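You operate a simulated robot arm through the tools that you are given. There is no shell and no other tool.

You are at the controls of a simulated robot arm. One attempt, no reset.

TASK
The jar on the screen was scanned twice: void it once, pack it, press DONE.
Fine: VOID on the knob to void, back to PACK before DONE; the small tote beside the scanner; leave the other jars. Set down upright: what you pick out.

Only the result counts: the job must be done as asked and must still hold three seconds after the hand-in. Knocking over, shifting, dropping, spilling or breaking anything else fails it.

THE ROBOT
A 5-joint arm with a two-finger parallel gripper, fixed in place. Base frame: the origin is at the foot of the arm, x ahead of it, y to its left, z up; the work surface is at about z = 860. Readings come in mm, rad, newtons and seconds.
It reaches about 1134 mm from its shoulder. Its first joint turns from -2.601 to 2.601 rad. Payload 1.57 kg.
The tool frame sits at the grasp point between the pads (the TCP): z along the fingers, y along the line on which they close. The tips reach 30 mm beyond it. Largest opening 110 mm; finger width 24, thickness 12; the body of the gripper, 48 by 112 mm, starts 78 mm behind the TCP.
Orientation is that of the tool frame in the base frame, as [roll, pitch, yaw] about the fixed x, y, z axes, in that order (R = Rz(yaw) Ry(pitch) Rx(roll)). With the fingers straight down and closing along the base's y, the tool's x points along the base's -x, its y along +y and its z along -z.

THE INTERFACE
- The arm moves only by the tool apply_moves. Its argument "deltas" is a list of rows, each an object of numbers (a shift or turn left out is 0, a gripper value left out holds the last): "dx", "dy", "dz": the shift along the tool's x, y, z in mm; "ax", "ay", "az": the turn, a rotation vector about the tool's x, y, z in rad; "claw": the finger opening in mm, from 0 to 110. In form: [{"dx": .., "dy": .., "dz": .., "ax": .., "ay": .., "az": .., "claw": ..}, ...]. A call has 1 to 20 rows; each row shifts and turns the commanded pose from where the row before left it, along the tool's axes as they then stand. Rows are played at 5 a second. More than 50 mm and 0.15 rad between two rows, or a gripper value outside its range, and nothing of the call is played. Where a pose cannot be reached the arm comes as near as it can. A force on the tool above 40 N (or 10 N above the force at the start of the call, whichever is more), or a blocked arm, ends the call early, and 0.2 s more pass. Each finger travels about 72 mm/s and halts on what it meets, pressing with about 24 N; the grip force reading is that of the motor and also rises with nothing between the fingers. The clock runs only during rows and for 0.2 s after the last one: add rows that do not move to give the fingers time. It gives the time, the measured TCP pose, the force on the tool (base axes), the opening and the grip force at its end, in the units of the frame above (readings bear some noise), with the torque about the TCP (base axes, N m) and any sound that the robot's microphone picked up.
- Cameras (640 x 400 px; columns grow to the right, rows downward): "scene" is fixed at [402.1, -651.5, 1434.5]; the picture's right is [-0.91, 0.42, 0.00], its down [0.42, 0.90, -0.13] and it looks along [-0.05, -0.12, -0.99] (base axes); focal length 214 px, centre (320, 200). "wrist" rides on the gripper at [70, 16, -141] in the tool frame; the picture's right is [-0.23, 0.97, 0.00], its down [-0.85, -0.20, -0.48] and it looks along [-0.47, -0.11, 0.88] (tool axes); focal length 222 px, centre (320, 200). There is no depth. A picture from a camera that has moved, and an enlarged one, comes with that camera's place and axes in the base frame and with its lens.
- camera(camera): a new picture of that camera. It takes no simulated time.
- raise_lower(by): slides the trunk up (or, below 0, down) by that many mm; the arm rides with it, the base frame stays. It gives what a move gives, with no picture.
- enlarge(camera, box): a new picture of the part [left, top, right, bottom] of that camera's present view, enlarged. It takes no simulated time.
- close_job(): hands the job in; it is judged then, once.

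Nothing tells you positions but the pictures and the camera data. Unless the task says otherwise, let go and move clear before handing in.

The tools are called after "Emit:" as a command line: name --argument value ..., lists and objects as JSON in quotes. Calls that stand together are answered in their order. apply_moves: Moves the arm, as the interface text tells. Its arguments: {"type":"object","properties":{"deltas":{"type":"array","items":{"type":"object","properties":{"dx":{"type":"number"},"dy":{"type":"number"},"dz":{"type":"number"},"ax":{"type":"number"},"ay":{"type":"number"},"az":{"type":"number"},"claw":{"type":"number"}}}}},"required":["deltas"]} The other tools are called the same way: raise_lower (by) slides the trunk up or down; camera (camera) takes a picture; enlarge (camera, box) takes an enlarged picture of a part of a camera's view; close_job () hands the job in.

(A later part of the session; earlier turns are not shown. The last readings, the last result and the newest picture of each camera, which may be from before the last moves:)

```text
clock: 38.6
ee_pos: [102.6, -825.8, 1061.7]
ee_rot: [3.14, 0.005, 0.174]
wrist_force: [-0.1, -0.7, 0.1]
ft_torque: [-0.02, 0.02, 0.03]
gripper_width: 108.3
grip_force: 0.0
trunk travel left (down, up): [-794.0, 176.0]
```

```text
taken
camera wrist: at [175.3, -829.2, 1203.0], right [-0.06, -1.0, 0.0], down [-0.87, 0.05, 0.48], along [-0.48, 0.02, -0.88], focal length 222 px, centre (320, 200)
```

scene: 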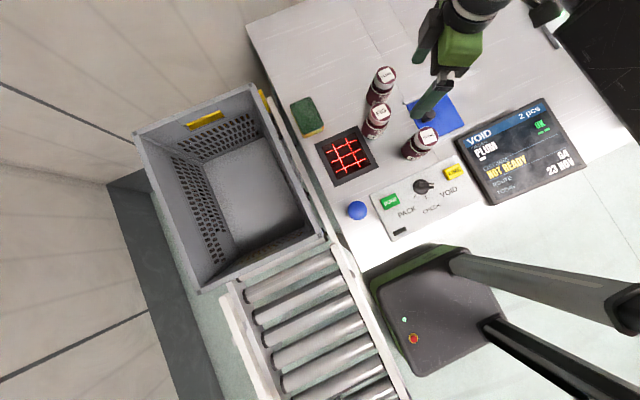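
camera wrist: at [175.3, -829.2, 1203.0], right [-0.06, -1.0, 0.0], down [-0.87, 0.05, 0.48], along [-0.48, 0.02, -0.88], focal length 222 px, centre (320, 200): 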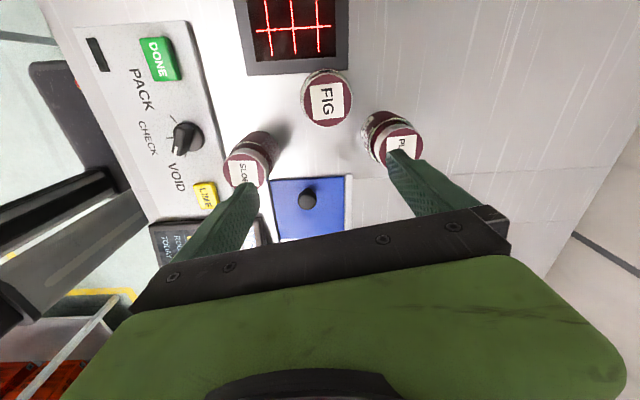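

Emit:
apply_moves --deltas '[{"dx": -10.5, "dy": 46.9}, {"dx": -10.5, "dy": 46.9}, {}, {}]'

Emit:
camera --camera "wrist"

Emit:
camera --camera "scene"

```text
clock: 39.6
ee_pos: [99.0, -895.2, 1059.8]
ee_rot: [3.139, 0.006, 0.176]
wrist_force: [0.5, 0.6, 0.8]
ft_torque: [0.01, 0.05, 0.02]
gripper_width: 107.9
grip_force: 0.1
out of reach, approached as far as the arm can: row 2
trunk travel left (down, up): [-794.0, 176.0]
```

```text
taken
camera wrist: at [171.5, -898.8, 1203.2], right [-0.05, -1.0, 0.0], down [-0.87, 0.05, 0.48], along [-0.48, 0.02, -0.88], focal length 222 px, centre (320, 200)
```

wrist: 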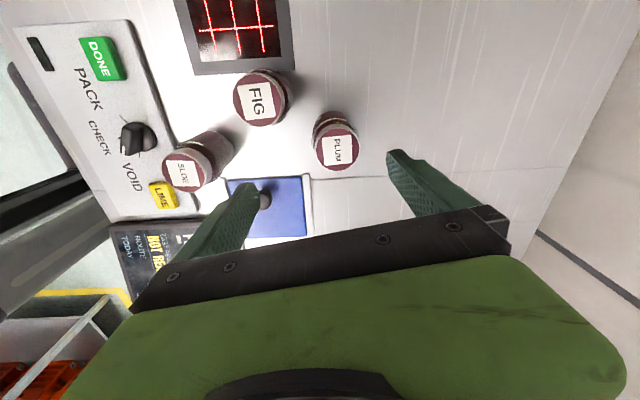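

```text
taken
```

scene: 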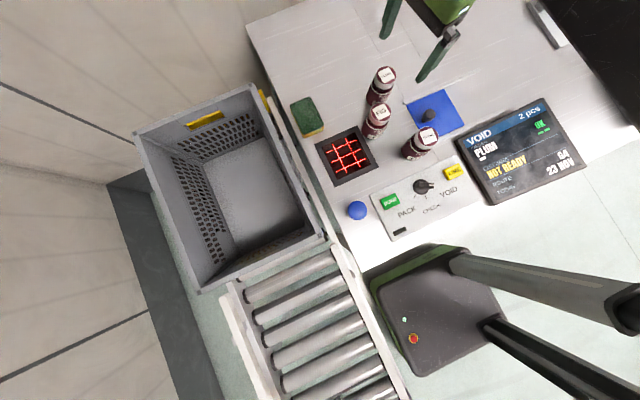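

The vertical tool tops out at about 900 mm radius, so PLUM (926 mm) needs a slight outward tilt. I'll spin so the fingers close tangentially (pads stay flat on the jar under that tilt).

Emit:
apply_moves --deltas '[{"dy": -5, "az": -0.15, "claw": 90}, {"az": -0.15}, {"az": -0.15}, {"az": -0.15}, {"az": -0.15}, {"az": -0.15}, {"az": -0.15}, {"az": -0.15}, {"az": -0.15}, {"az": -0.15}, {}]'

Emit:
camera --camera "wrist"

```text
clock: 42.0
ee_pos: [96.8, -888.0, 1061.6]
ee_rot: [-3.136, 0.003, 1.677]
wrist_force: [-0.3, -0.7, 0.0]
ft_torque: [-0.01, 0.01, 0.01]
gripper_width: 89.8
grip_force: 0.0
out of reach, approached as far as the arm can: row 6
trunk travel left (down, up): [-794.0, 176.0]
```

```text
taken
camera wrist: at [106.2, -816.7, 1203.1], right [0.99, -0.12, 0.0], down [-0.11, -0.87, 0.48], along [-0.06, -0.48, -0.88], focal length 222 px, centre (320, 200)
```

wrist: 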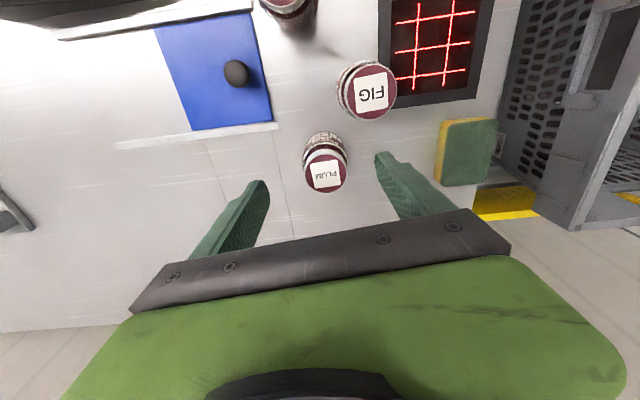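

PLUM lies straight out ahead of the gripper. I'll tilt outward about 0.12 rad while reaching out 32 mm.

Emit:
apply_moves --deltas '[{"dx": -8, "ay": -0.03}, {"dx": -8, "ay": -0.03}, {"dx": -8, "ay": -0.03}, {"dx": -8, "ay": -0.03}, {}]'

Emit:
camera --camera "wrist"

```text
clock: 43.2
ee_pos: [100.7, -921.0, 1063.0]
ee_rot: [-3.135, 0.121, 1.676]
wrist_force: [1.2, -0.1, 0.5]
ft_torque: [0.0, -0.01, 0.02]
gripper_width: 89.9
grip_force: 0.1
trunk travel left (down, up): [-794.0, 176.0]
```

```text
taken
camera wrist: at [108.3, -833.4, 1195.5], right [0.99, -0.12, 0.02], down [-0.11, -0.81, 0.58], along [-0.05, -0.58, -0.81], focal length 222 px, centre (320, 200)
```

wrist: 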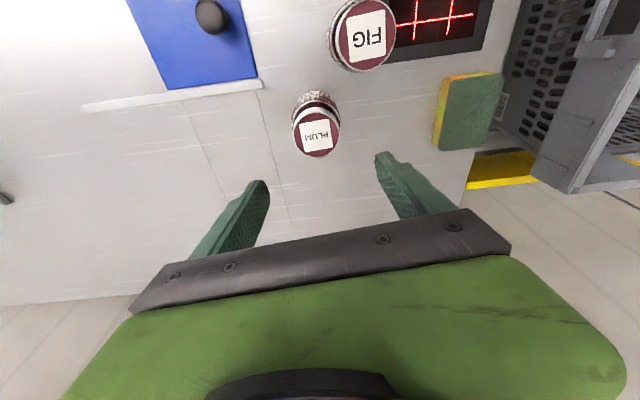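

The tilt worked and PLUM is centred directly below. Lowering the trunk in two steps.

Emit:
raise_lower --by -95

Emit:
camera --camera "wrist"

Emit:
enlarge --camera "scene" --box '[340, 30, 480, 130]'

```text
clock: 44.5
ee_pos: [100.4, -920.3, 967.2]
ee_rot: [-3.136, 0.121, 1.675]
wrist_force: [1.1, 0.1, 0.5]
ft_torque: [0.03, 0.02, 0.03]
gripper_width: 89.8
grip_force: 0.1
trunk travel left (down, up): [-699.0, 271.0]
```

```text
taken
camera wrist: at [108.3, -833.3, 1100.6], right [0.99, -0.12, 0.02], down [-0.11, -0.81, 0.58], along [-0.05, -0.58, -0.81], focal length 222 px, centre (320, 200)
```

wrist: 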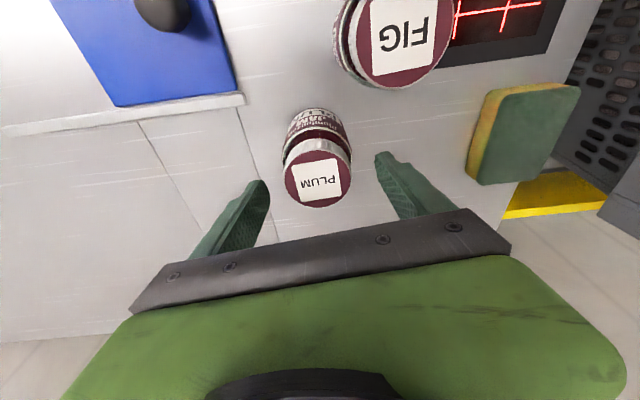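

```text
4.00 times, centred on (410, 80) of scene
camera zoom: at [402.1, -651.5, 1434.5], right [-0.91, 0.42, 0.0], down [0.42, 0.9, -0.13], along [-0.05, -0.12, -0.99], focal length 858 px, centre (-40, 680)
```

zoom: 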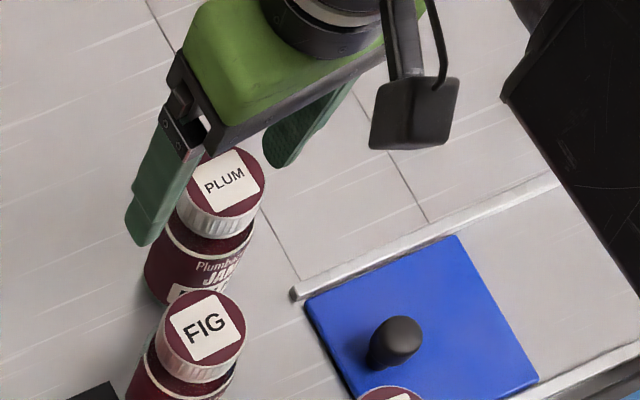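

Emit:
raise_lower --by -49

Emit:
camera --camera "wrist"

```text
clock: 45.5
ee_pos: [100.9, -920.9, 919.7]
ee_rot: [-3.136, 0.122, 1.676]
wrist_force: [0.3, -0.9, -0.8]
ft_torque: [-0.03, -0.03, -0.03]
gripper_width: 89.9
grip_force: 0.1
trunk travel left (down, up): [-650.0, 320.0]
```

```text
taken
camera wrist: at [108.3, -833.3, 1051.5], right [0.99, -0.12, 0.02], down [-0.11, -0.81, 0.58], along [-0.05, -0.58, -0.81], focal length 222 px, centre (320, 200)
```

wrist: 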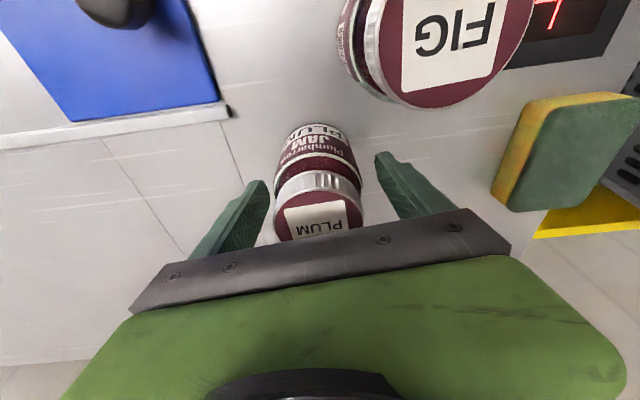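

The jar stands centred between the fingers. Closing gently now.

Emit:
apply_moves --deltas '[{"claw": 70}, {"claw": 58}, {"claw": 40}, {"claw": 40}, {}, {}]'

Emit:
camera --camera "wrist"

```text
clock: 46.9
ee_pos: [100.8, -920.7, 918.0]
ee_rot: [-3.137, 0.123, 1.674]
wrist_force: [-0.2, -1.1, 2.4]
ft_torque: [-0.01, -0.08, 0.01]
gripper_width: 59.4
grip_force: 24.2
trunk travel left (down, up): [-650.0, 320.0]
```

```text
taken
camera wrist: at [108.2, -833.3, 1051.6], right [0.99, -0.12, 0.02], down [-0.11, -0.81, 0.58], along [-0.05, -0.58, -0.81], focal length 222 px, centre (320, 200)
```

wrist: 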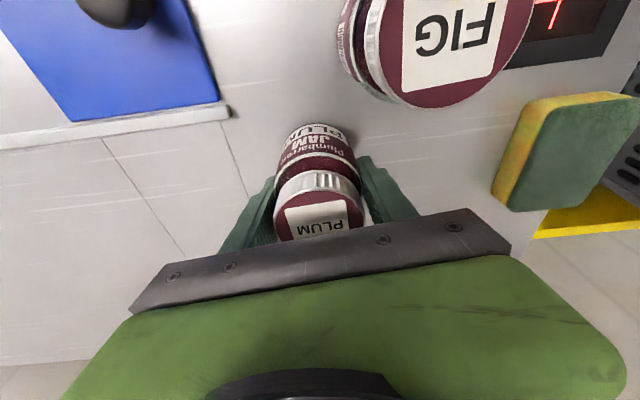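

PLUM is gripped (59.4 mm, 24 N). I'll lift it 130 mm so it clears the other jars.

Emit:
raise_lower --by 130

Emit:
camera --camera "wrist"

Emit:
camera --camera "scene"

```text
clock: 48.4
ee_pos: [101.3, -920.8, 1047.7]
ee_rot: [-3.136, 0.122, 1.676]
wrist_force: [0.2, 0.0, -3.9]
ft_torque: [-0.01, -0.01, 0.02]
gripper_width: 59.5
grip_force: 23.6
trunk travel left (down, up): [-780.0, 190.0]
```

```text
taken
camera wrist: at [108.3, -833.7, 1181.1], right [0.99, -0.12, 0.02], down [-0.11, -0.81, 0.58], along [-0.05, -0.58, -0.81], focal length 222 px, centre (320, 200)
```

wrist: 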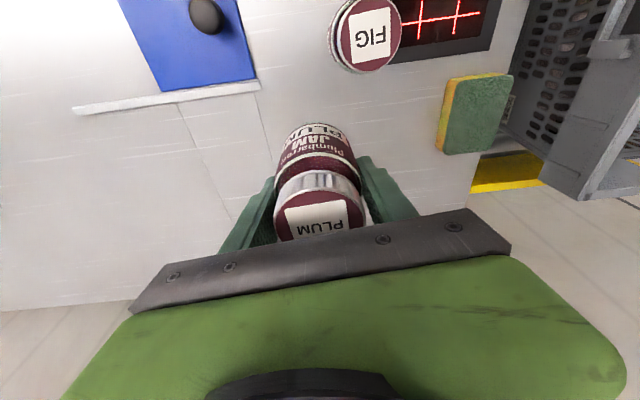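

```text
taken
```

scene: 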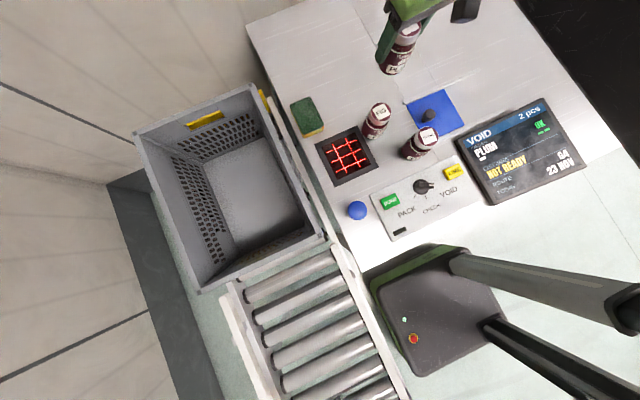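

PLUM is lifted cleanly. I'll untilt, then carry it around FIG and over toward the scanner at this height, watching the screen count.

Emit:
apply_moves --deltas '[{"dx": 8, "ay": 0.03}, {"dx": 8, "ay": 0.03}, {"dx": 8, "ay": 0.03}, {"dx": 8, "ay": 0.03}, {"dy": 28}, {"dy": 28}, {"dy": 28}, {}]'

Emit:
camera --camera "scene"

Emit:
camera --camera "wrist"

```text
clock: 50.2
ee_pos: [179.0, -880.1, 1046.7]
ee_rot: [-3.136, 0.002, 1.676]
wrist_force: [0.8, 0.6, -3.1]
ft_torque: [-0.03, 0.02, 0.0]
gripper_width: 59.4
grip_force: 24.0
trunk travel left (down, up): [-780.0, 190.0]
```

```text
taken
```

scene: 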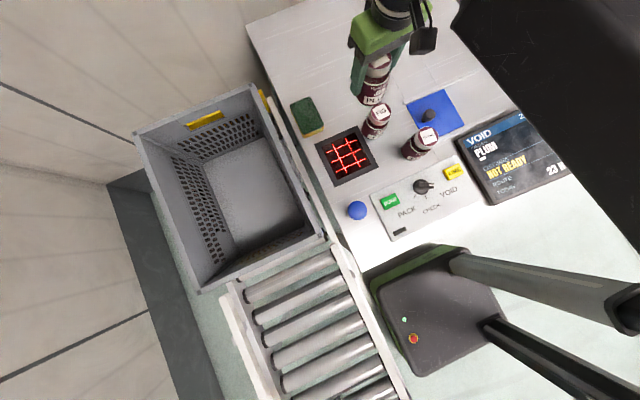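

```text
taken
camera wrist: at [188.4, -809.3, 1188.9], right [0.99, -0.12, 0.0], down [-0.11, -0.87, 0.48], along [-0.06, -0.48, -0.88], focal length 222 px, centre (320, 200)
```

wrist: 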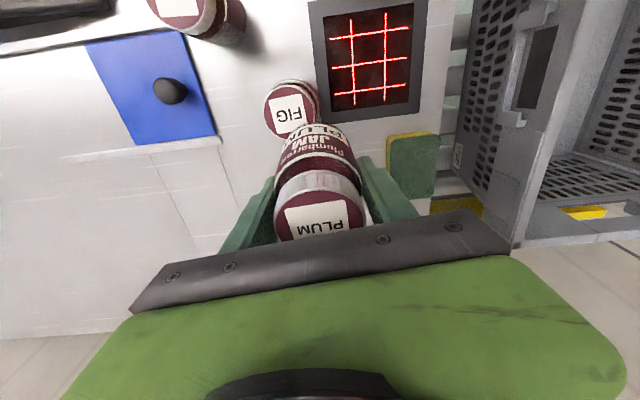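

Next I'll move over the scanner window at about (252, -800), holding the jar upright, and check whether it reads.

Emit:
apply_moves --deltas '[{"dx": 24, "dy": 27}, {"dx": 24, "dy": 27}, {"dx": 24, "dy": 27}, {}]'

Emit:
camera --camera "scene"

Emit:
camera --camera "wrist"

```text
clock: 51.2
ee_pos: [253.6, -798.7, 1047.2]
ee_rot: [-3.136, 0.002, 1.676]
wrist_force: [-0.2, -0.3, -3.2]
ft_torque: [-0.05, -0.02, 0.0]
gripper_width: 59.3
grip_force: 24.1
trunk travel left (down, up): [-780.0, 190.0]
```

```text
taken
```

scene: 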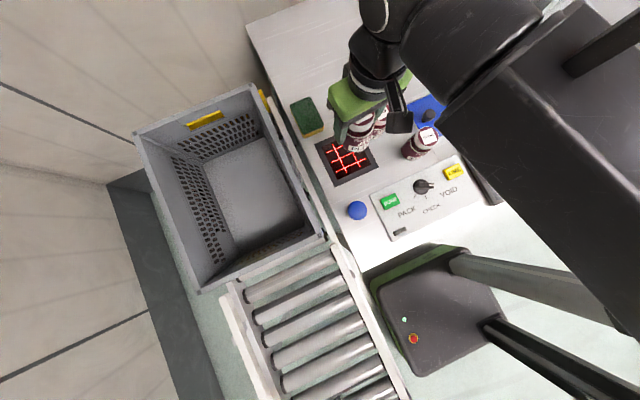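

```text
taken
camera wrist: at [263.6, -728.2, 1188.9], right [0.99, -0.12, 0.0], down [-0.11, -0.87, 0.48], along [-0.06, -0.48, -0.88], focal length 222 px, centre (320, 200)
```

wrist: 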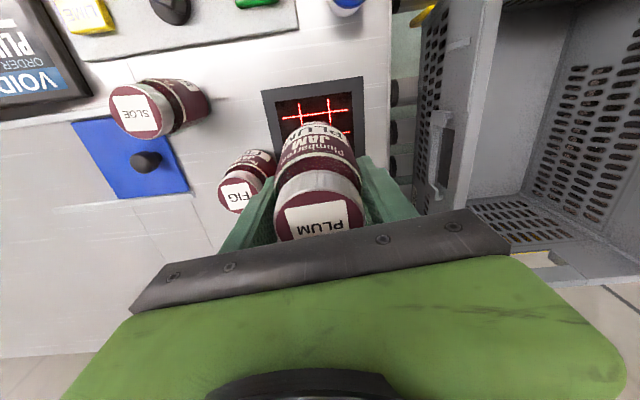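

No beep at this height. I'll lower toward the window in steps, watching for a sound.

Emit:
raise_lower --by -60

Emit:
raise_lower --by -40

Emit:
camera --camera "wrist"

Emit:
camera --camera "scene"

```text
clock: 52.2
ee_pos: [254.3, -800.0, 989.0]
ee_rot: [-3.137, 0.002, 1.675]
wrist_force: [0.1, 0.0, -3.0]
ft_torque: [-0.02, 0.01, 0.0]
gripper_width: 59.4
grip_force: 23.9
trunk travel left (down, up): [-720.0, 250.0]
```

```text
clock: 53.1
ee_pos: [254.5, -798.0, 947.2]
ee_rot: [-3.137, 0.002, 1.675]
wrist_force: [0.6, -0.6, -3.2]
ft_torque: [-0.03, 0.0, 0.0]
gripper_width: 59.5
grip_force: 24.2
trunk travel left (down, up): [-680.0, 290.0]
```

```text
taken
camera wrist: at [263.6, -728.1, 1089.0], right [0.99, -0.12, 0.0], down [-0.11, -0.87, 0.48], along [-0.06, -0.48, -0.88], focal length 222 px, centre (320, 200)
```

wrist: 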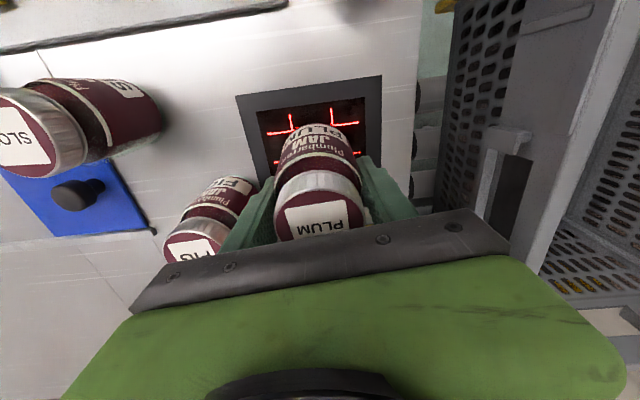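

```text
taken
```

scene: 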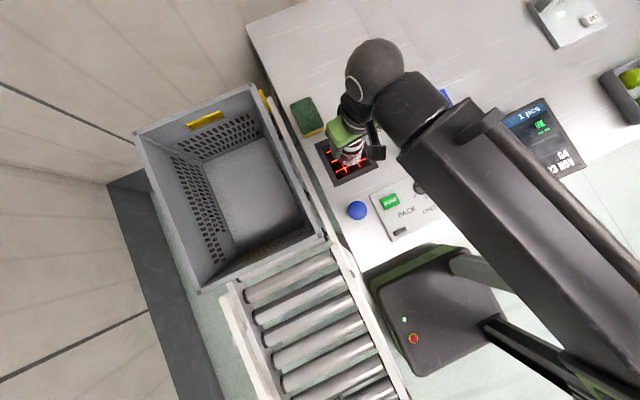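

The screen seems to read "1 pcs" now; I'll zoom in to confirm.

Emit:
enlarge --camera "scene" --box '[480, 90, 600, 190]'

Emit:
enlarge --camera "scene" --box '[290, 80, 450, 240]'

```text
4.00 times, centred on (540, 140) of scene
camera zoom: at [402.1, -651.5, 1434.5], right [-0.91, 0.42, 0.0], down [0.42, 0.9, -0.13], along [-0.05, -0.12, -0.99], focal length 858 px, centre (-560, 440)
```

zoom: 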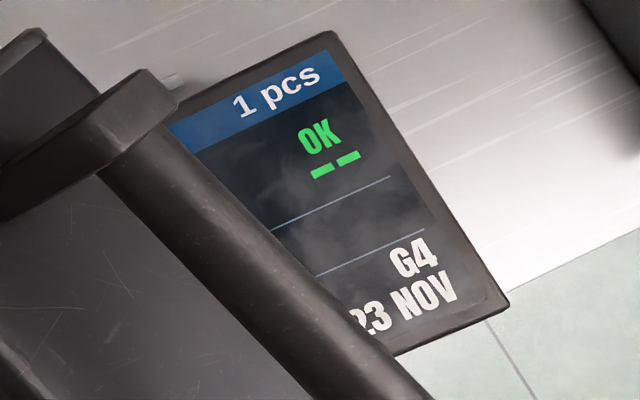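

```text
2.50 times, centred on (370, 160) of scene
camera zoom: at [402.1, -651.5, 1434.5], right [-0.91, 0.42, 0.0], down [0.42, 0.9, -0.13], along [-0.05, -0.12, -0.99], focal length 536 px, centre (195, 300)
```

zoom: 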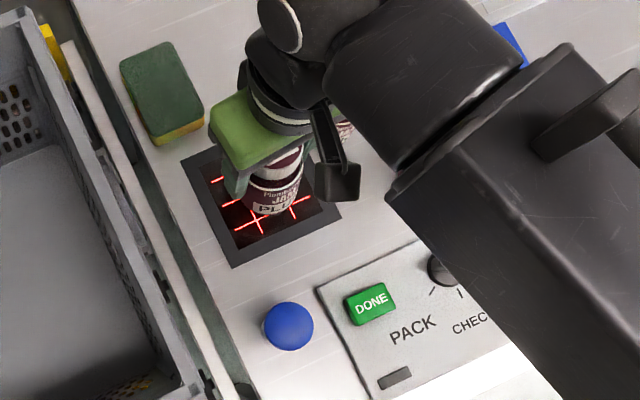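

Count is now 1 pcs: one void done. I'll raise straight up out of the scan zone and locate the tote accurately.

Emit:
raise_lower --by 180

Emit:
camera --camera "scene"

Emit:
camera --camera "wrist"

Emit:
enlarge --camera "scene" --box '[120, 70, 360, 310]'

```text
clock: 55.1
ee_pos: [253.1, -799.7, 1125.1]
ee_rot: [-3.136, 0.003, 1.676]
wrist_force: [0.4, -0.3, -3.9]
ft_torque: [-0.03, 0.0, 0.03]
gripper_width: 59.3
grip_force: 23.9
trunk travel left (down, up): [-860.0, 110.0]
```

```text
taken
```

scene: 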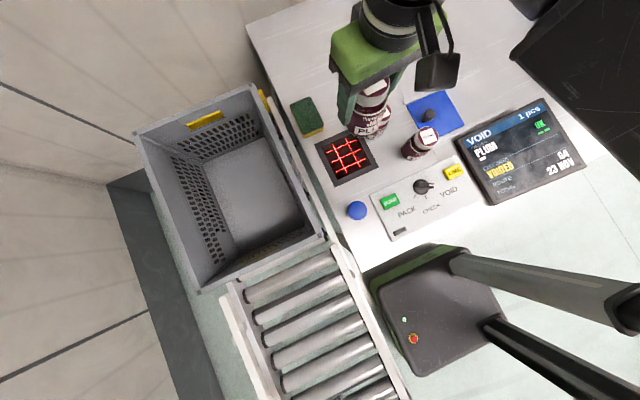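

```text
taken
camera wrist: at [263.6, -728.3, 1268.9], right [0.99, -0.12, 0.0], down [-0.11, -0.87, 0.48], along [-0.06, -0.48, -0.88], focal length 222 px, centre (320, 200)
```

wrist: 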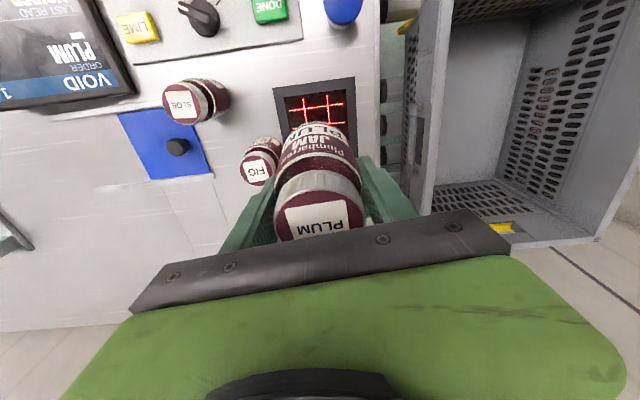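

```text
1.67 times, centred on (240, 190) of scene
camera zoom: at [402.1, -651.5, 1434.5], right [-0.91, 0.42, 0.0], down [0.42, 0.9, -0.13], along [-0.05, -0.12, -0.99], focal length 358 px, centre (453, 217)
```

zoom: 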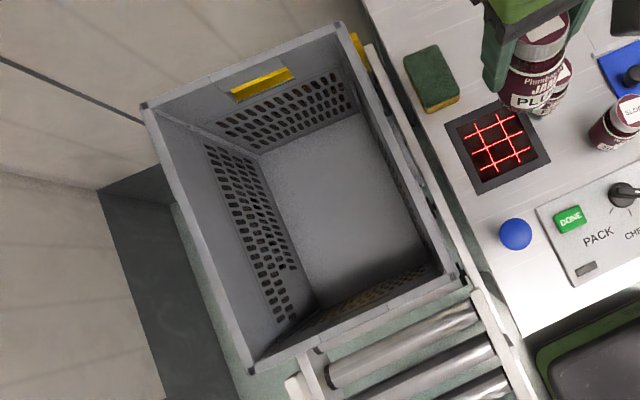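

The screen says VOIDED, 1 pcs. Now I'll enlarge the wrist view of the tote to triangulate its rim and floor.

Emit:
enlarge --camera "wrist" --box '[370, 0, 640, 250]'

```text
1.60 times, centred on (505, 125) of wrist
camera zoom: at [263.6, -728.3, 1268.9], right [0.99, -0.12, 0.0], down [-0.11, -0.87, 0.48], along [-0.06, -0.48, -0.88], focal length 355 px, centre (24, 320)
```

zoom: 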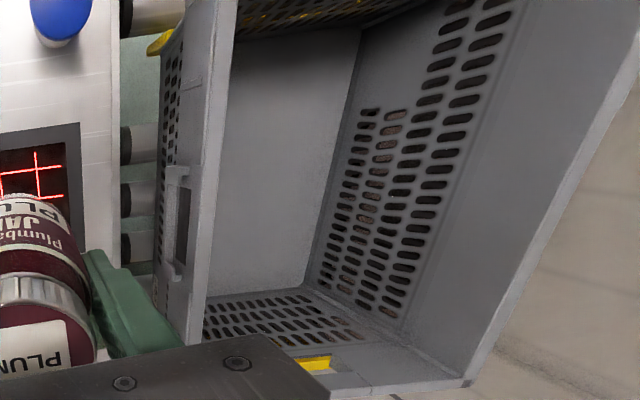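

Tote: floor z ≈ 768 spanning x 440–660, y -997…-680, rim z ≈ 979. I'll carry PLUM at the current height to above about (492, -745), then align the spin with the radial direction.

Emit:
apply_moves --deltas '[{"dx": 4.8, "dy": 40.5}, {"dx": 4.8, "dy": 40.5}, {"dx": 4.8, "dy": 40.5}, {"dx": 4.8, "dy": 40.5}, {"dx": 4.8, "dy": 40.5}, {"dx": 4.8, "dy": 40.5}, {"az": -0.12}, {"az": -0.12}, {"az": -0.12}, {"az": -0.118}, {}]'

Emit:
camera --camera "wrist"

Emit:
camera --camera "scene"

```text
clock: 57.5
ee_pos: [493.5, -746.1, 1128.0]
ee_rot: [-3.137, -0.001, 2.155]
wrist_force: [0.6, -0.6, -2.0]
ft_torque: [-0.03, 0.01, 0.01]
gripper_width: 59.6
grip_force: 23.9
trunk travel left (down, up): [-860.0, 110.0]
```

```text
taken
camera wrist: at [469.3, -678.4, 1269.1], right [0.94, 0.35, -0.01], down [0.31, -0.82, 0.48], along [0.16, -0.45, -0.88], focal length 222 px, centre (320, 200)
```

wrist: 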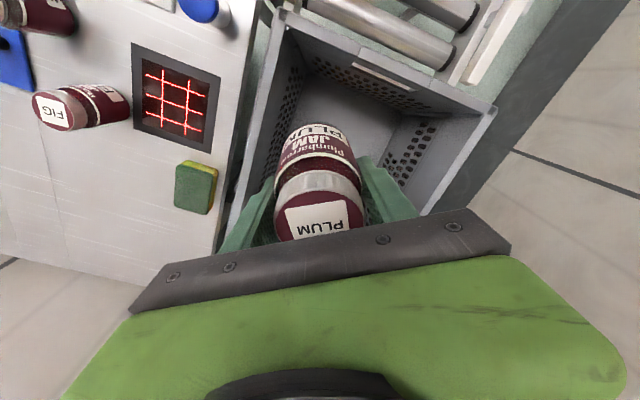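

```text
taken
```

scene: 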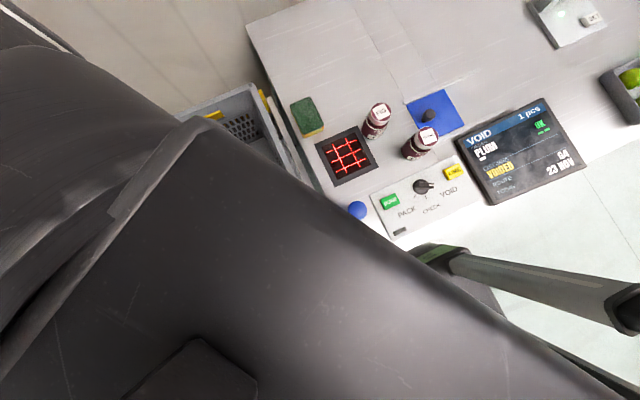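

The tote is well placed below me and the count stays at 1. Now I'll tilt outward 0.12 rad so the jar is upright again and check.

Emit:
apply_moves --deltas '[{"dx": -8, "ay": -0.03}, {"dx": -8, "ay": -0.03}, {"dx": -8, "ay": -0.03}, {"dx": -8, "ay": -0.03}, {}]'

Emit:
camera --camera "wrist"

```text
clock: 58.7
ee_pos: [509.4, -772.4, 1129.5]
ee_rot: [-3.135, 0.119, 2.153]
wrist_force: [0.4, -0.5, -3.7]
ft_torque: [-0.02, 0.01, 0.0]
gripper_width: 59.3
grip_force: 24.1
trunk travel left (down, up): [-860.0, 110.0]
```

```text
taken
camera wrist: at [476.6, -691.0, 1261.4], right [0.94, 0.35, 0.02], down [0.27, -0.77, 0.58], along [0.22, -0.54, -0.82], focal length 222 px, centre (320, 200)
```

wrist: 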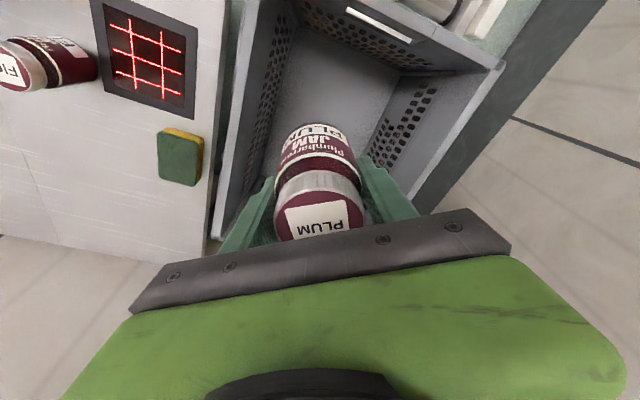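

Jar is upright and inside the tote outline. Lowering in stages with checks.

Emit:
raise_lower --by -140

Emit:
camera --camera "wrist"

Emit:
camera --camera "scene"

```text
clock: 60.3
ee_pos: [510.7, -772.4, 987.8]
ee_rot: [-3.136, 0.119, 2.153]
wrist_force: [-0.5, -0.4, -3.4]
ft_torque: [-0.03, -0.02, -0.01]
gripper_width: 59.4
grip_force: 24.0
trunk travel left (down, up): [-720.0, 250.0]
```

```text
taken
camera wrist: at [476.7, -690.9, 1121.5], right [0.94, 0.35, 0.02], down [0.27, -0.77, 0.58], along [0.22, -0.54, -0.82], focal length 222 px, centre (320, 200)
```

wrist: 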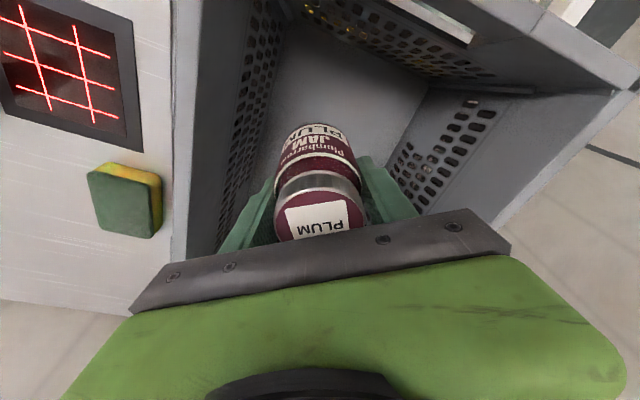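

```text
taken
```

scene: 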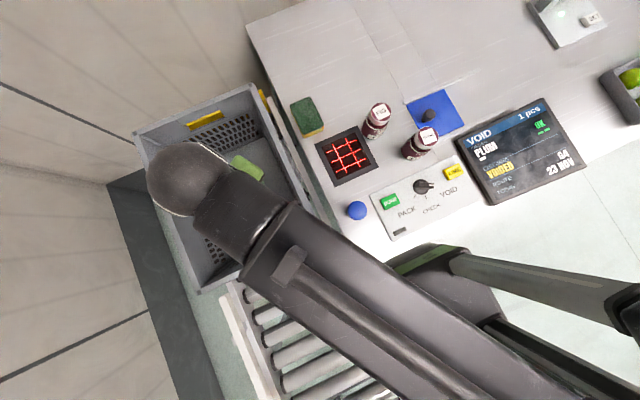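

Everything fits with room around. Continuing down another 100 mm.

Emit:
raise_lower --by -100

Emit:
camera --camera "wrist"

Emit:
enlarge --camera "scene" --box '[120, 70, 440, 310]'

```text
clock: 61.7
ee_pos: [510.0, -771.5, 888.9]
ee_rot: [-3.138, 0.119, 2.155]
wrist_force: [-0.6, -0.2, -3.3]
ft_torque: [-0.02, -0.02, -0.02]
gripper_width: 59.6
grip_force: 23.6
trunk travel left (down, up): [-620.0, 350.0]
```

```text
taken
camera wrist: at [476.6, -690.9, 1021.5], right [0.94, 0.35, 0.02], down [0.27, -0.77, 0.58], along [0.22, -0.54, -0.82], focal length 222 px, centre (320, 200)
```

wrist: 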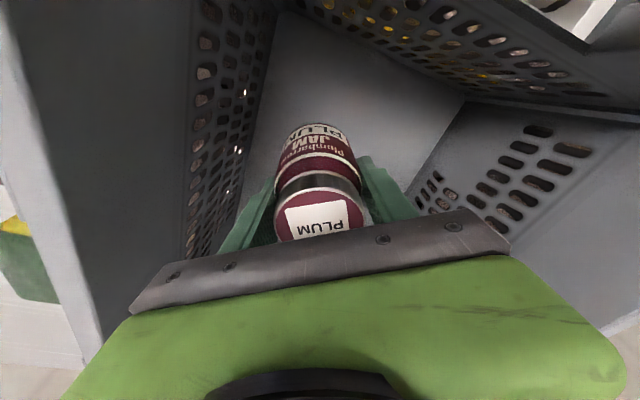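

```text
1.67 times, centred on (280, 190) of scene
camera zoom: at [402.1, -651.5, 1434.5], right [-0.91, 0.42, 0.0], down [0.42, 0.9, -0.13], along [-0.05, -0.12, -0.99], focal length 358 px, centre (387, 217)
```

zoom: 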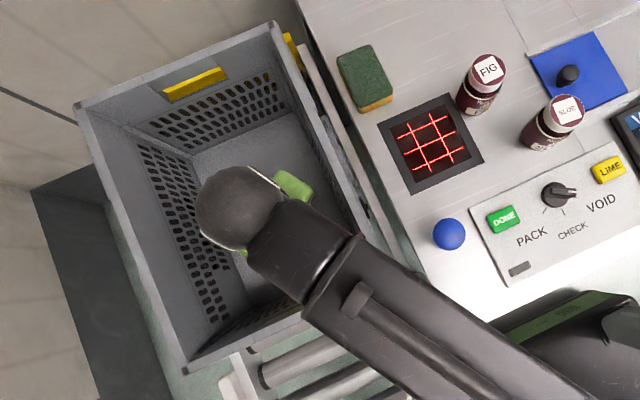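

Emit:
raise_lower --by -40

Emit:
camera --camera "wrist"

Emit:
enlarge --camera "scene" --box '[120, 70, 440, 310]'

```text
clock: 62.5
ee_pos: [510.5, -771.4, 849.5]
ee_rot: [-3.138, 0.119, 2.155]
wrist_force: [0.6, -0.2, -3.8]
ft_torque: [-0.05, 0.03, -0.04]
gripper_width: 59.2
grip_force: 24.2
trunk travel left (down, up): [-580.0, 390.0]
```

```text
taken
camera wrist: at [476.6, -690.8, 981.5], right [0.94, 0.35, 0.02], down [0.27, -0.77, 0.58], along [0.22, -0.54, -0.82], focal length 222 px, centre (320, 200)
```

wrist: 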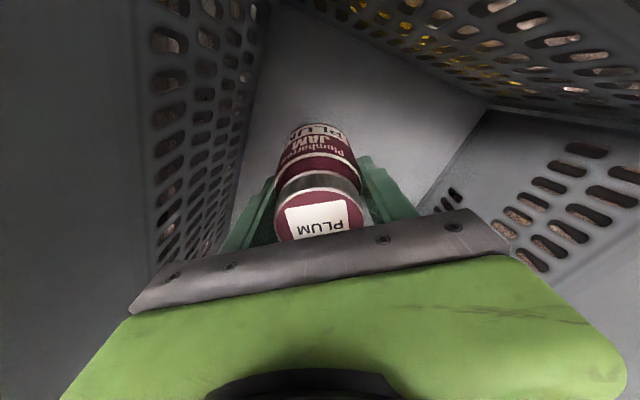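

```text
1.67 times, centred on (280, 190) of scene
camera zoom: at [402.1, -651.5, 1434.5], right [-0.91, 0.42, 0.0], down [0.42, 0.9, -0.13], along [-0.05, -0.12, -0.99], focal length 358 px, centre (387, 217)
```

zoom: 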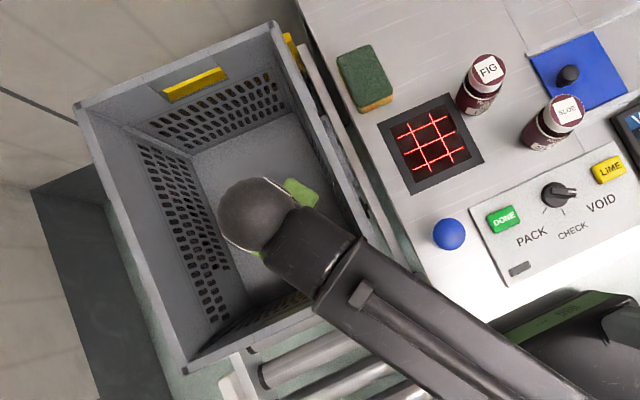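

The base of the jar should be about 20 mm above the tote floor. Small steps now, watching the force.

Emit:
raise_lower --by -10

Emit:
raise_lower --by -5

Emit:
raise_lower --by -3

```text
clock: 63.1
ee_pos: [508.6, -772.1, 838.8]
ee_rot: [-3.138, 0.119, 2.153]
wrist_force: [-1.0, 0.0, -3.3]
ft_torque: [-0.05, -0.04, 0.04]
gripper_width: 59.4
grip_force: 24.3
trunk travel left (down, up): [-570.0, 400.0]
```

```text
clock: 63.6
ee_pos: [510.6, -773.1, 834.2]
ee_rot: [-3.137, 0.119, 2.154]
wrist_force: [-0.7, 0.3, -3.7]
ft_torque: [0.02, 0.02, -0.01]
gripper_width: 59.2
grip_force: 23.6
trunk travel left (down, up): [-565.0, 405.0]
```

```text
clock: 64.1
ee_pos: [510.3, -772.8, 830.5]
ee_rot: [-3.136, 0.117, 2.155]
wrist_force: [1.0, 0.2, -3.6]
ft_torque: [-0.04, -0.02, -0.01]
gripper_width: 59.3
grip_force: 24.2
trunk travel left (down, up): [-562.0, 408.0]
```

Emit:
raise_lower --by -2

Emit:
raise_lower --by -2

Emit:
camera --camera "wrist"

Emit:
enlarge --camera "scene" --box '[120, 70, 440, 310]'

```text
clock: 64.7
ee_pos: [510.0, -771.3, 828.4]
ee_rot: [-3.137, 0.12, 2.153]
wrist_force: [0.6, 0.4, -3.0]
ft_torque: [-0.03, 0.0, 0.02]
gripper_width: 59.5
grip_force: 24.1
trunk travel left (down, up): [-560.0, 410.0]
```

```text
clock: 65.2
ee_pos: [509.0, -772.0, 825.8]
ee_rot: [-3.137, 0.117, 2.156]
wrist_force: [0.1, 0.8, -3.6]
ft_torque: [0.04, -0.02, -0.01]
gripper_width: 59.3
grip_force: 23.9
trunk travel left (down, up): [-558.0, 412.0]
```

```text
taken
camera wrist: at [476.6, -690.9, 959.5], right [0.94, 0.35, 0.02], down [0.27, -0.77, 0.58], along [0.22, -0.54, -0.82], focal length 222 px, centre (320, 200)
```

wrist: 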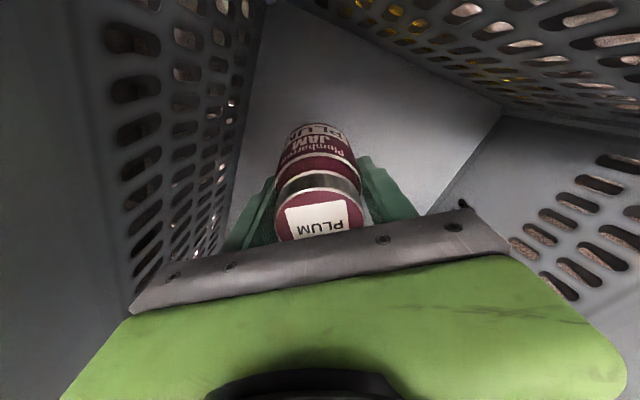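

```text
1.67 times, centred on (280, 190) of scene
camera zoom: at [402.1, -651.5, 1434.5], right [-0.91, 0.42, 0.0], down [0.42, 0.9, -0.13], along [-0.05, -0.12, -0.99], focal length 358 px, centre (387, 217)
```

zoom: 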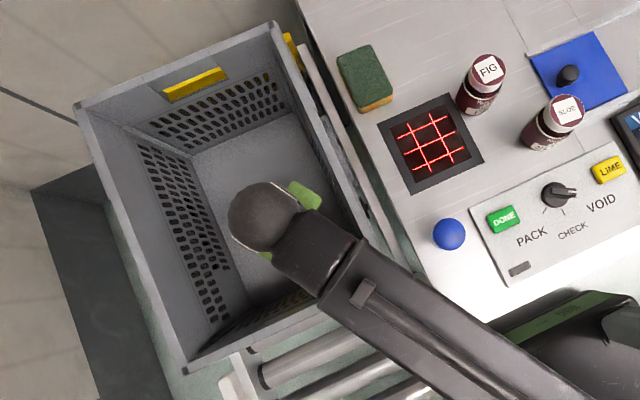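

No contact yet; the floor is slightly lower than estimated. Continuing in small steps.

Emit:
raise_lower --by -3

Emit:
raise_lower --by -3

Emit:
raise_lower --by -3

```text
clock: 65.7
ee_pos: [510.9, -772.6, 824.4]
ee_rot: [-3.136, 0.12, 2.154]
wrist_force: [0.2, -0.8, -4.3]
ft_torque: [-0.02, -0.03, -0.03]
gripper_width: 59.3
grip_force: 24.4
trunk travel left (down, up): [-555.0, 415.0]
```

```text
clock: 66.2
ee_pos: [510.0, -772.3, 820.9]
ee_rot: [-3.136, 0.117, 2.153]
wrist_force: [-0.6, -0.1, -3.4]
ft_torque: [0.0, 0.01, 0.01]
gripper_width: 59.5
grip_force: 24.5
trunk travel left (down, up): [-552.0, 418.0]
```

```text
clock: 66.7
ee_pos: [510.0, -771.9, 818.2]
ee_rot: [-3.136, 0.119, 2.153]
wrist_force: [-0.2, -0.2, -3.0]
ft_torque: [-0.04, 0.01, -0.01]
gripper_width: 59.1
grip_force: 24.3
trunk travel left (down, up): [-549.0, 421.0]
```

Emit:
raise_lower --by -3

Emit:
raise_lower --by -3

Emit:
raise_lower --by -3

Emit:
camera --camera "wrist"

Emit:
enlarge --camera "scene" --box '[120, 130, 340, 310]'

```text
clock: 67.2
ee_pos: [510.7, -772.2, 813.5]
ee_rot: [-3.137, 0.119, 2.153]
wrist_force: [0.3, -0.2, -3.2]
ft_torque: [-0.04, -0.01, -0.02]
gripper_width: 59.2
grip_force: 24.0
trunk travel left (down, up): [-546.0, 424.0]
```

```text
clock: 67.8
ee_pos: [510.3, -772.1, 811.4]
ee_rot: [-3.136, 0.119, 2.154]
wrist_force: [0.5, -0.2, -3.7]
ft_torque: [-0.03, -0.02, 0.02]
gripper_width: 59.4
grip_force: 23.7
trunk travel left (down, up): [-543.0, 427.0]
```

```text
clock: 68.3
ee_pos: [511.2, -772.1, 808.6]
ee_rot: [-3.137, 0.12, 2.154]
wrist_force: [-0.3, 0.0, -3.2]
ft_torque: [-0.03, 0.0, -0.02]
gripper_width: 59.2
grip_force: 24.1
trunk travel left (down, up): [-540.0, 430.0]
```

```text
taken
camera wrist: at [476.6, -690.9, 941.5], right [0.94, 0.35, 0.02], down [0.27, -0.77, 0.58], along [0.22, -0.54, -0.82], focal length 222 px, centre (320, 200)
```

wrist: 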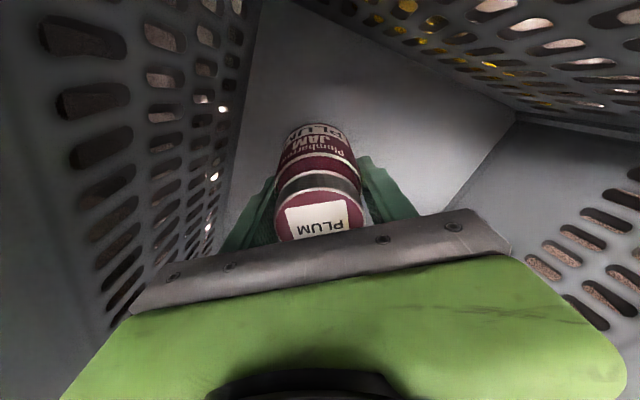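

```text
2.22 times, centred on (230, 220) of scene
camera zoom: at [402.1, -651.5, 1434.5], right [-0.91, 0.42, 0.0], down [0.42, 0.9, -0.13], along [-0.05, -0.12, -0.99], focal length 477 px, centre (520, 156)
```

zoom: 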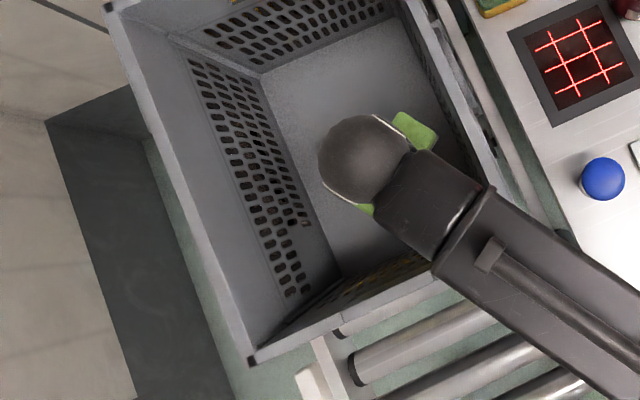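

Emit:
raise_lower --by -3

Emit:
raise_lower --by -3

Emit:
raise_lower --by -3

```text
clock: 68.8
ee_pos: [510.5, -770.8, 808.1]
ee_rot: [-3.136, 0.122, 2.154]
wrist_force: [3.5, -3.9, 13.7]
ft_torque: [-0.61, -0.2, 0.08]
gripper_width: 59.6
grip_force: 23.6
trunk travel left (down, up): [-537.0, 433.0]
```

```text
clock: 69.3
ee_pos: [509.1, -771.0, 804.4]
ee_rot: [-3.136, 0.121, 2.153]
wrist_force: [0.5, 1.4, 20.2]
ft_torque: [-0.27, 0.46, -0.03]
gripper_width: 59.6
grip_force: 23.8
trunk travel left (down, up): [-534.0, 436.0]
```

```text
clock: 69.8
ee_pos: [509.0, -771.3, 801.3]
ee_rot: [-3.137, 0.12, 2.154]
wrist_force: [0.3, 2.8, 19.2]
ft_torque: [-0.18, 0.54, -0.06]
gripper_width: 59.5
grip_force: 24.4
trunk travel left (down, up): [-531.0, 439.0]
```

The jar has reached the floor (force rose to about +20 N and it slid slightly in the grip). I'll ease up 2 mm and open the fingers.

Emit:
raise_lower --by 2

Emit:
apply_moves --deltas '[{"claw": 62}, {"claw": 66}, {"claw": 74}, {"claw": 84}, {}]'

Emit:
camera --camera "wrist"

```text
clock: 70.4
ee_pos: [509.7, -771.1, 801.5]
ee_rot: [-3.138, 0.119, 2.155]
wrist_force: [0.0, -0.1, 0.0]
ft_torque: [-0.08, 0.04, -0.03]
gripper_width: 59.5
grip_force: 23.7
trunk travel left (down, up): [-533.0, 437.0]
```

```text
clock: 71.6
ee_pos: [510.0, -771.7, 801.5]
ee_rot: [-3.137, 0.12, 2.154]
wrist_force: [0.0, -0.1, 0.4]
ft_torque: [0.0, 0.03, 0.04]
gripper_width: 84.0
grip_force: 0.1
trunk travel left (down, up): [-533.0, 437.0]
```

```text
taken
camera wrist: at [476.5, -690.7, 934.7], right [0.94, 0.35, 0.02], down [0.27, -0.77, 0.58], along [0.22, -0.54, -0.82], focal length 222 px, centre (320, 200)
```

wrist: 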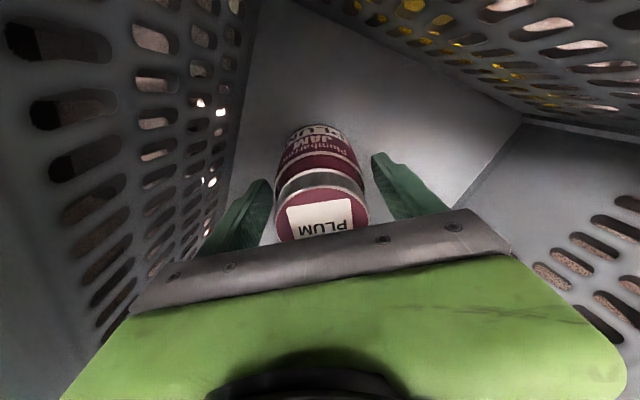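

The jar is released and standing. I'll raise straight up and confirm it stands upright in the tote.

Emit:
raise_lower --by 300

Emit:
camera --camera "wrist"

Emit:
camera --camera "scene"

```text
clock: 74.6
ee_pos: [509.8, -772.8, 1102.2]
ee_rot: [-3.136, 0.119, 2.154]
wrist_force: [-0.2, -0.4, 0.0]
ft_torque: [0.01, -0.05, 0.03]
gripper_width: 83.9
grip_force: 0.1
trunk travel left (down, up): [-833.0, 137.0]
```

```text
taken
camera wrist: at [476.5, -690.7, 1234.7], right [0.94, 0.35, 0.02], down [0.27, -0.77, 0.58], along [0.22, -0.54, -0.82], focal length 222 px, centre (320, 200)
```

wrist: 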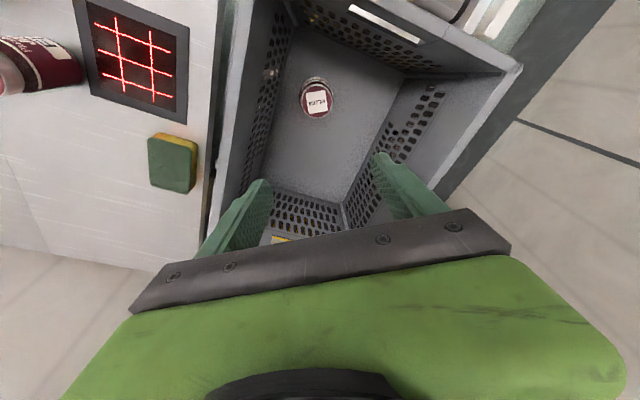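

```text
taken
```

scene: 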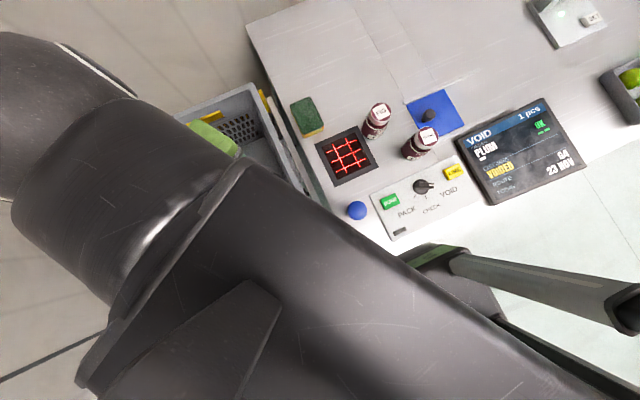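

PLUM stands upright in the tote, and the screen still shows VOID, 1 pcs. Now I'll untilt and go back above the knob with the alignment I released it at.

Emit:
apply_moves --deltas '[{"dx": 8, "ay": 0.03, "claw": 50}, {"dx": 8, "ay": 0.03}, {"dx": 8, "ay": 0.03}, {"dx": 8, "ay": 0.03}, {}]'

Emit:
apply_moves --deltas '[{"dx": 33.7, "dy": -28.7}, {"dx": 33.7, "dy": -28.7}, {"dx": 33.7, "dy": -28.7}, {"dx": 33.7, "dy": -28.7}, {"dx": 33.7, "dy": -28.7}, {"dx": 33.7, "dy": -28.7}, {"dx": 33.7, "dy": -28.7}, {"dx": 33.7, "dy": -28.7}, {"dx": 33.7, "dy": -28.7}, {"az": -0.118}, {"az": -0.118}, {"az": -0.118}, {"az": -0.118}, {}]'

Emit:
camera --camera "wrist"

Emit:
camera --camera "scene"

```text
clock: 75.8
ee_pos: [490.3, -742.4, 1101.1]
ee_rot: [-3.136, -0.001, 2.155]
wrist_force: [-0.3, -0.1, -0.3]
ft_torque: [0.02, 0.01, 0.01]
gripper_width: 50.2
grip_force: 0.0
trunk travel left (down, up): [-833.0, 137.0]
```

```text
clock: 78.8
ee_pos: [110.1, -634.2, 1100.7]
ee_rot: [-3.139, -0.004, 2.627]
wrist_force: [0.5, -0.6, 0.0]
ft_torque: [0.03, 0.03, 0.0]
gripper_width: 50.1
grip_force: 0.0
trunk travel left (down, up): [-833.0, 137.0]
```

```text
taken
camera wrist: at [57.7, -585.5, 1242.5], right [0.68, 0.74, -0.01], down [0.65, -0.59, 0.48], along [0.35, -0.33, -0.88], focal length 222 px, centre (320, 200)
```

wrist: 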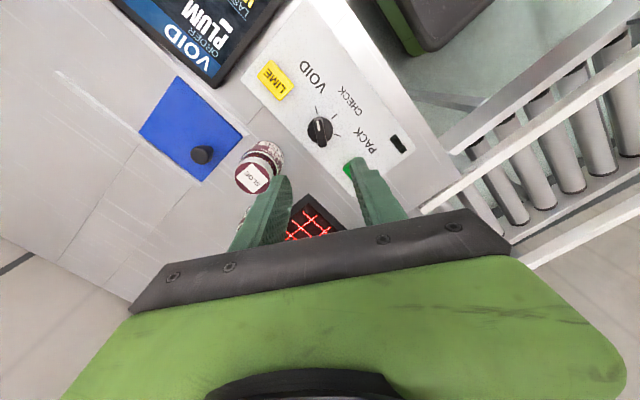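

```text
taken
```

scene: 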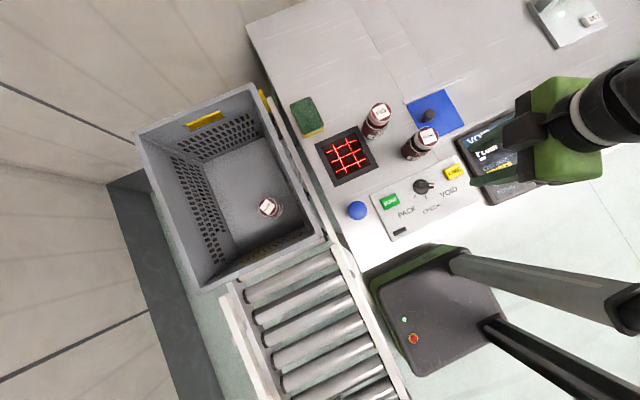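

PLUM stands in the tote, and I'm back over the knob at the same pose as when I released it. Lowering in two steps with a check.

Emit:
raise_lower --by -150

Emit:
enlarge --camera "wrist" --box '[240, 100, 440, 240]'

```text
clock: 80.5
ee_pos: [110.2, -633.7, 950.3]
ee_rot: [-3.141, -0.005, 2.624]
wrist_force: [-0.9, -0.8, 0.0]
ft_torque: [-0.01, 0.01, -0.01]
gripper_width: 50.2
grip_force: 0.0
trunk travel left (down, up): [-683.0, 287.0]
```

```text
2.86 times, centred on (340, 170) of wrist
camera zoom: at [57.9, -585.4, 1092.6], right [0.68, 0.73, -0.01], down [0.65, -0.59, 0.48], along [0.35, -0.33, -0.88], focal length 635 px, centre (263, 286)
```

zoom: 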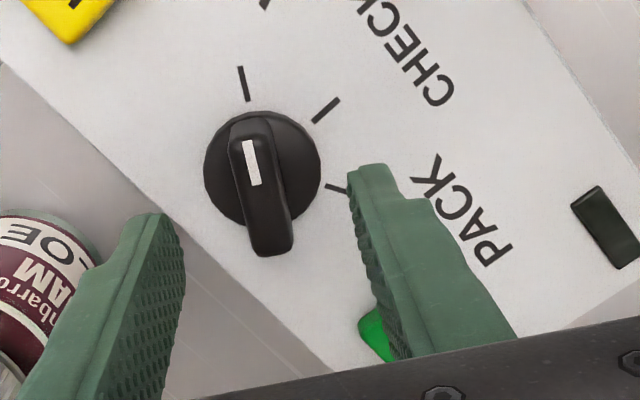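

Emit:
raise_lower --by -39

Emit:
apply_moves --deltas '[{"claw": 26}, {"claw": 5}, {"claw": 5}, {}, {}]'

Emit:
enlarge --camera "wrist" --box '[240, 100, 440, 240]'

```text
clock: 81.3
ee_pos: [110.0, -634.7, 912.1]
ee_rot: [-3.138, -0.003, 2.623]
wrist_force: [-0.5, 1.0, -0.7]
ft_torque: [0.03, -0.01, -0.01]
gripper_width: 50.1
grip_force: 0.0
trunk travel left (down, up): [-644.0, 326.0]
```

```text
clock: 82.5
ee_pos: [109.8, -635.0, 911.7]
ee_rot: [-3.138, -0.003, 2.625]
wrist_force: [-1.8, -10.0, 10.2]
ft_torque: [0.51, -0.14, -0.37]
gripper_width: 13.8
grip_force: 30.2
trunk travel left (down, up): [-644.0, 326.0]
```

```text
2.86 times, centred on (340, 170) of wrist
camera zoom: at [57.5, -585.9, 1053.5], right [0.68, 0.73, -0.01], down [0.65, -0.59, 0.48], along [0.35, -0.33, -0.88], focal length 635 px, centre (263, 286)
```

zoom: 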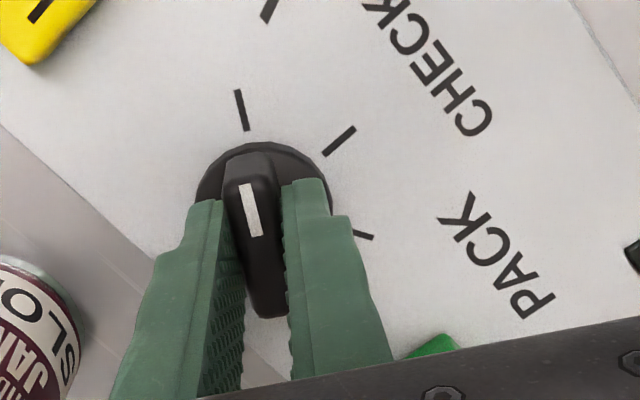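

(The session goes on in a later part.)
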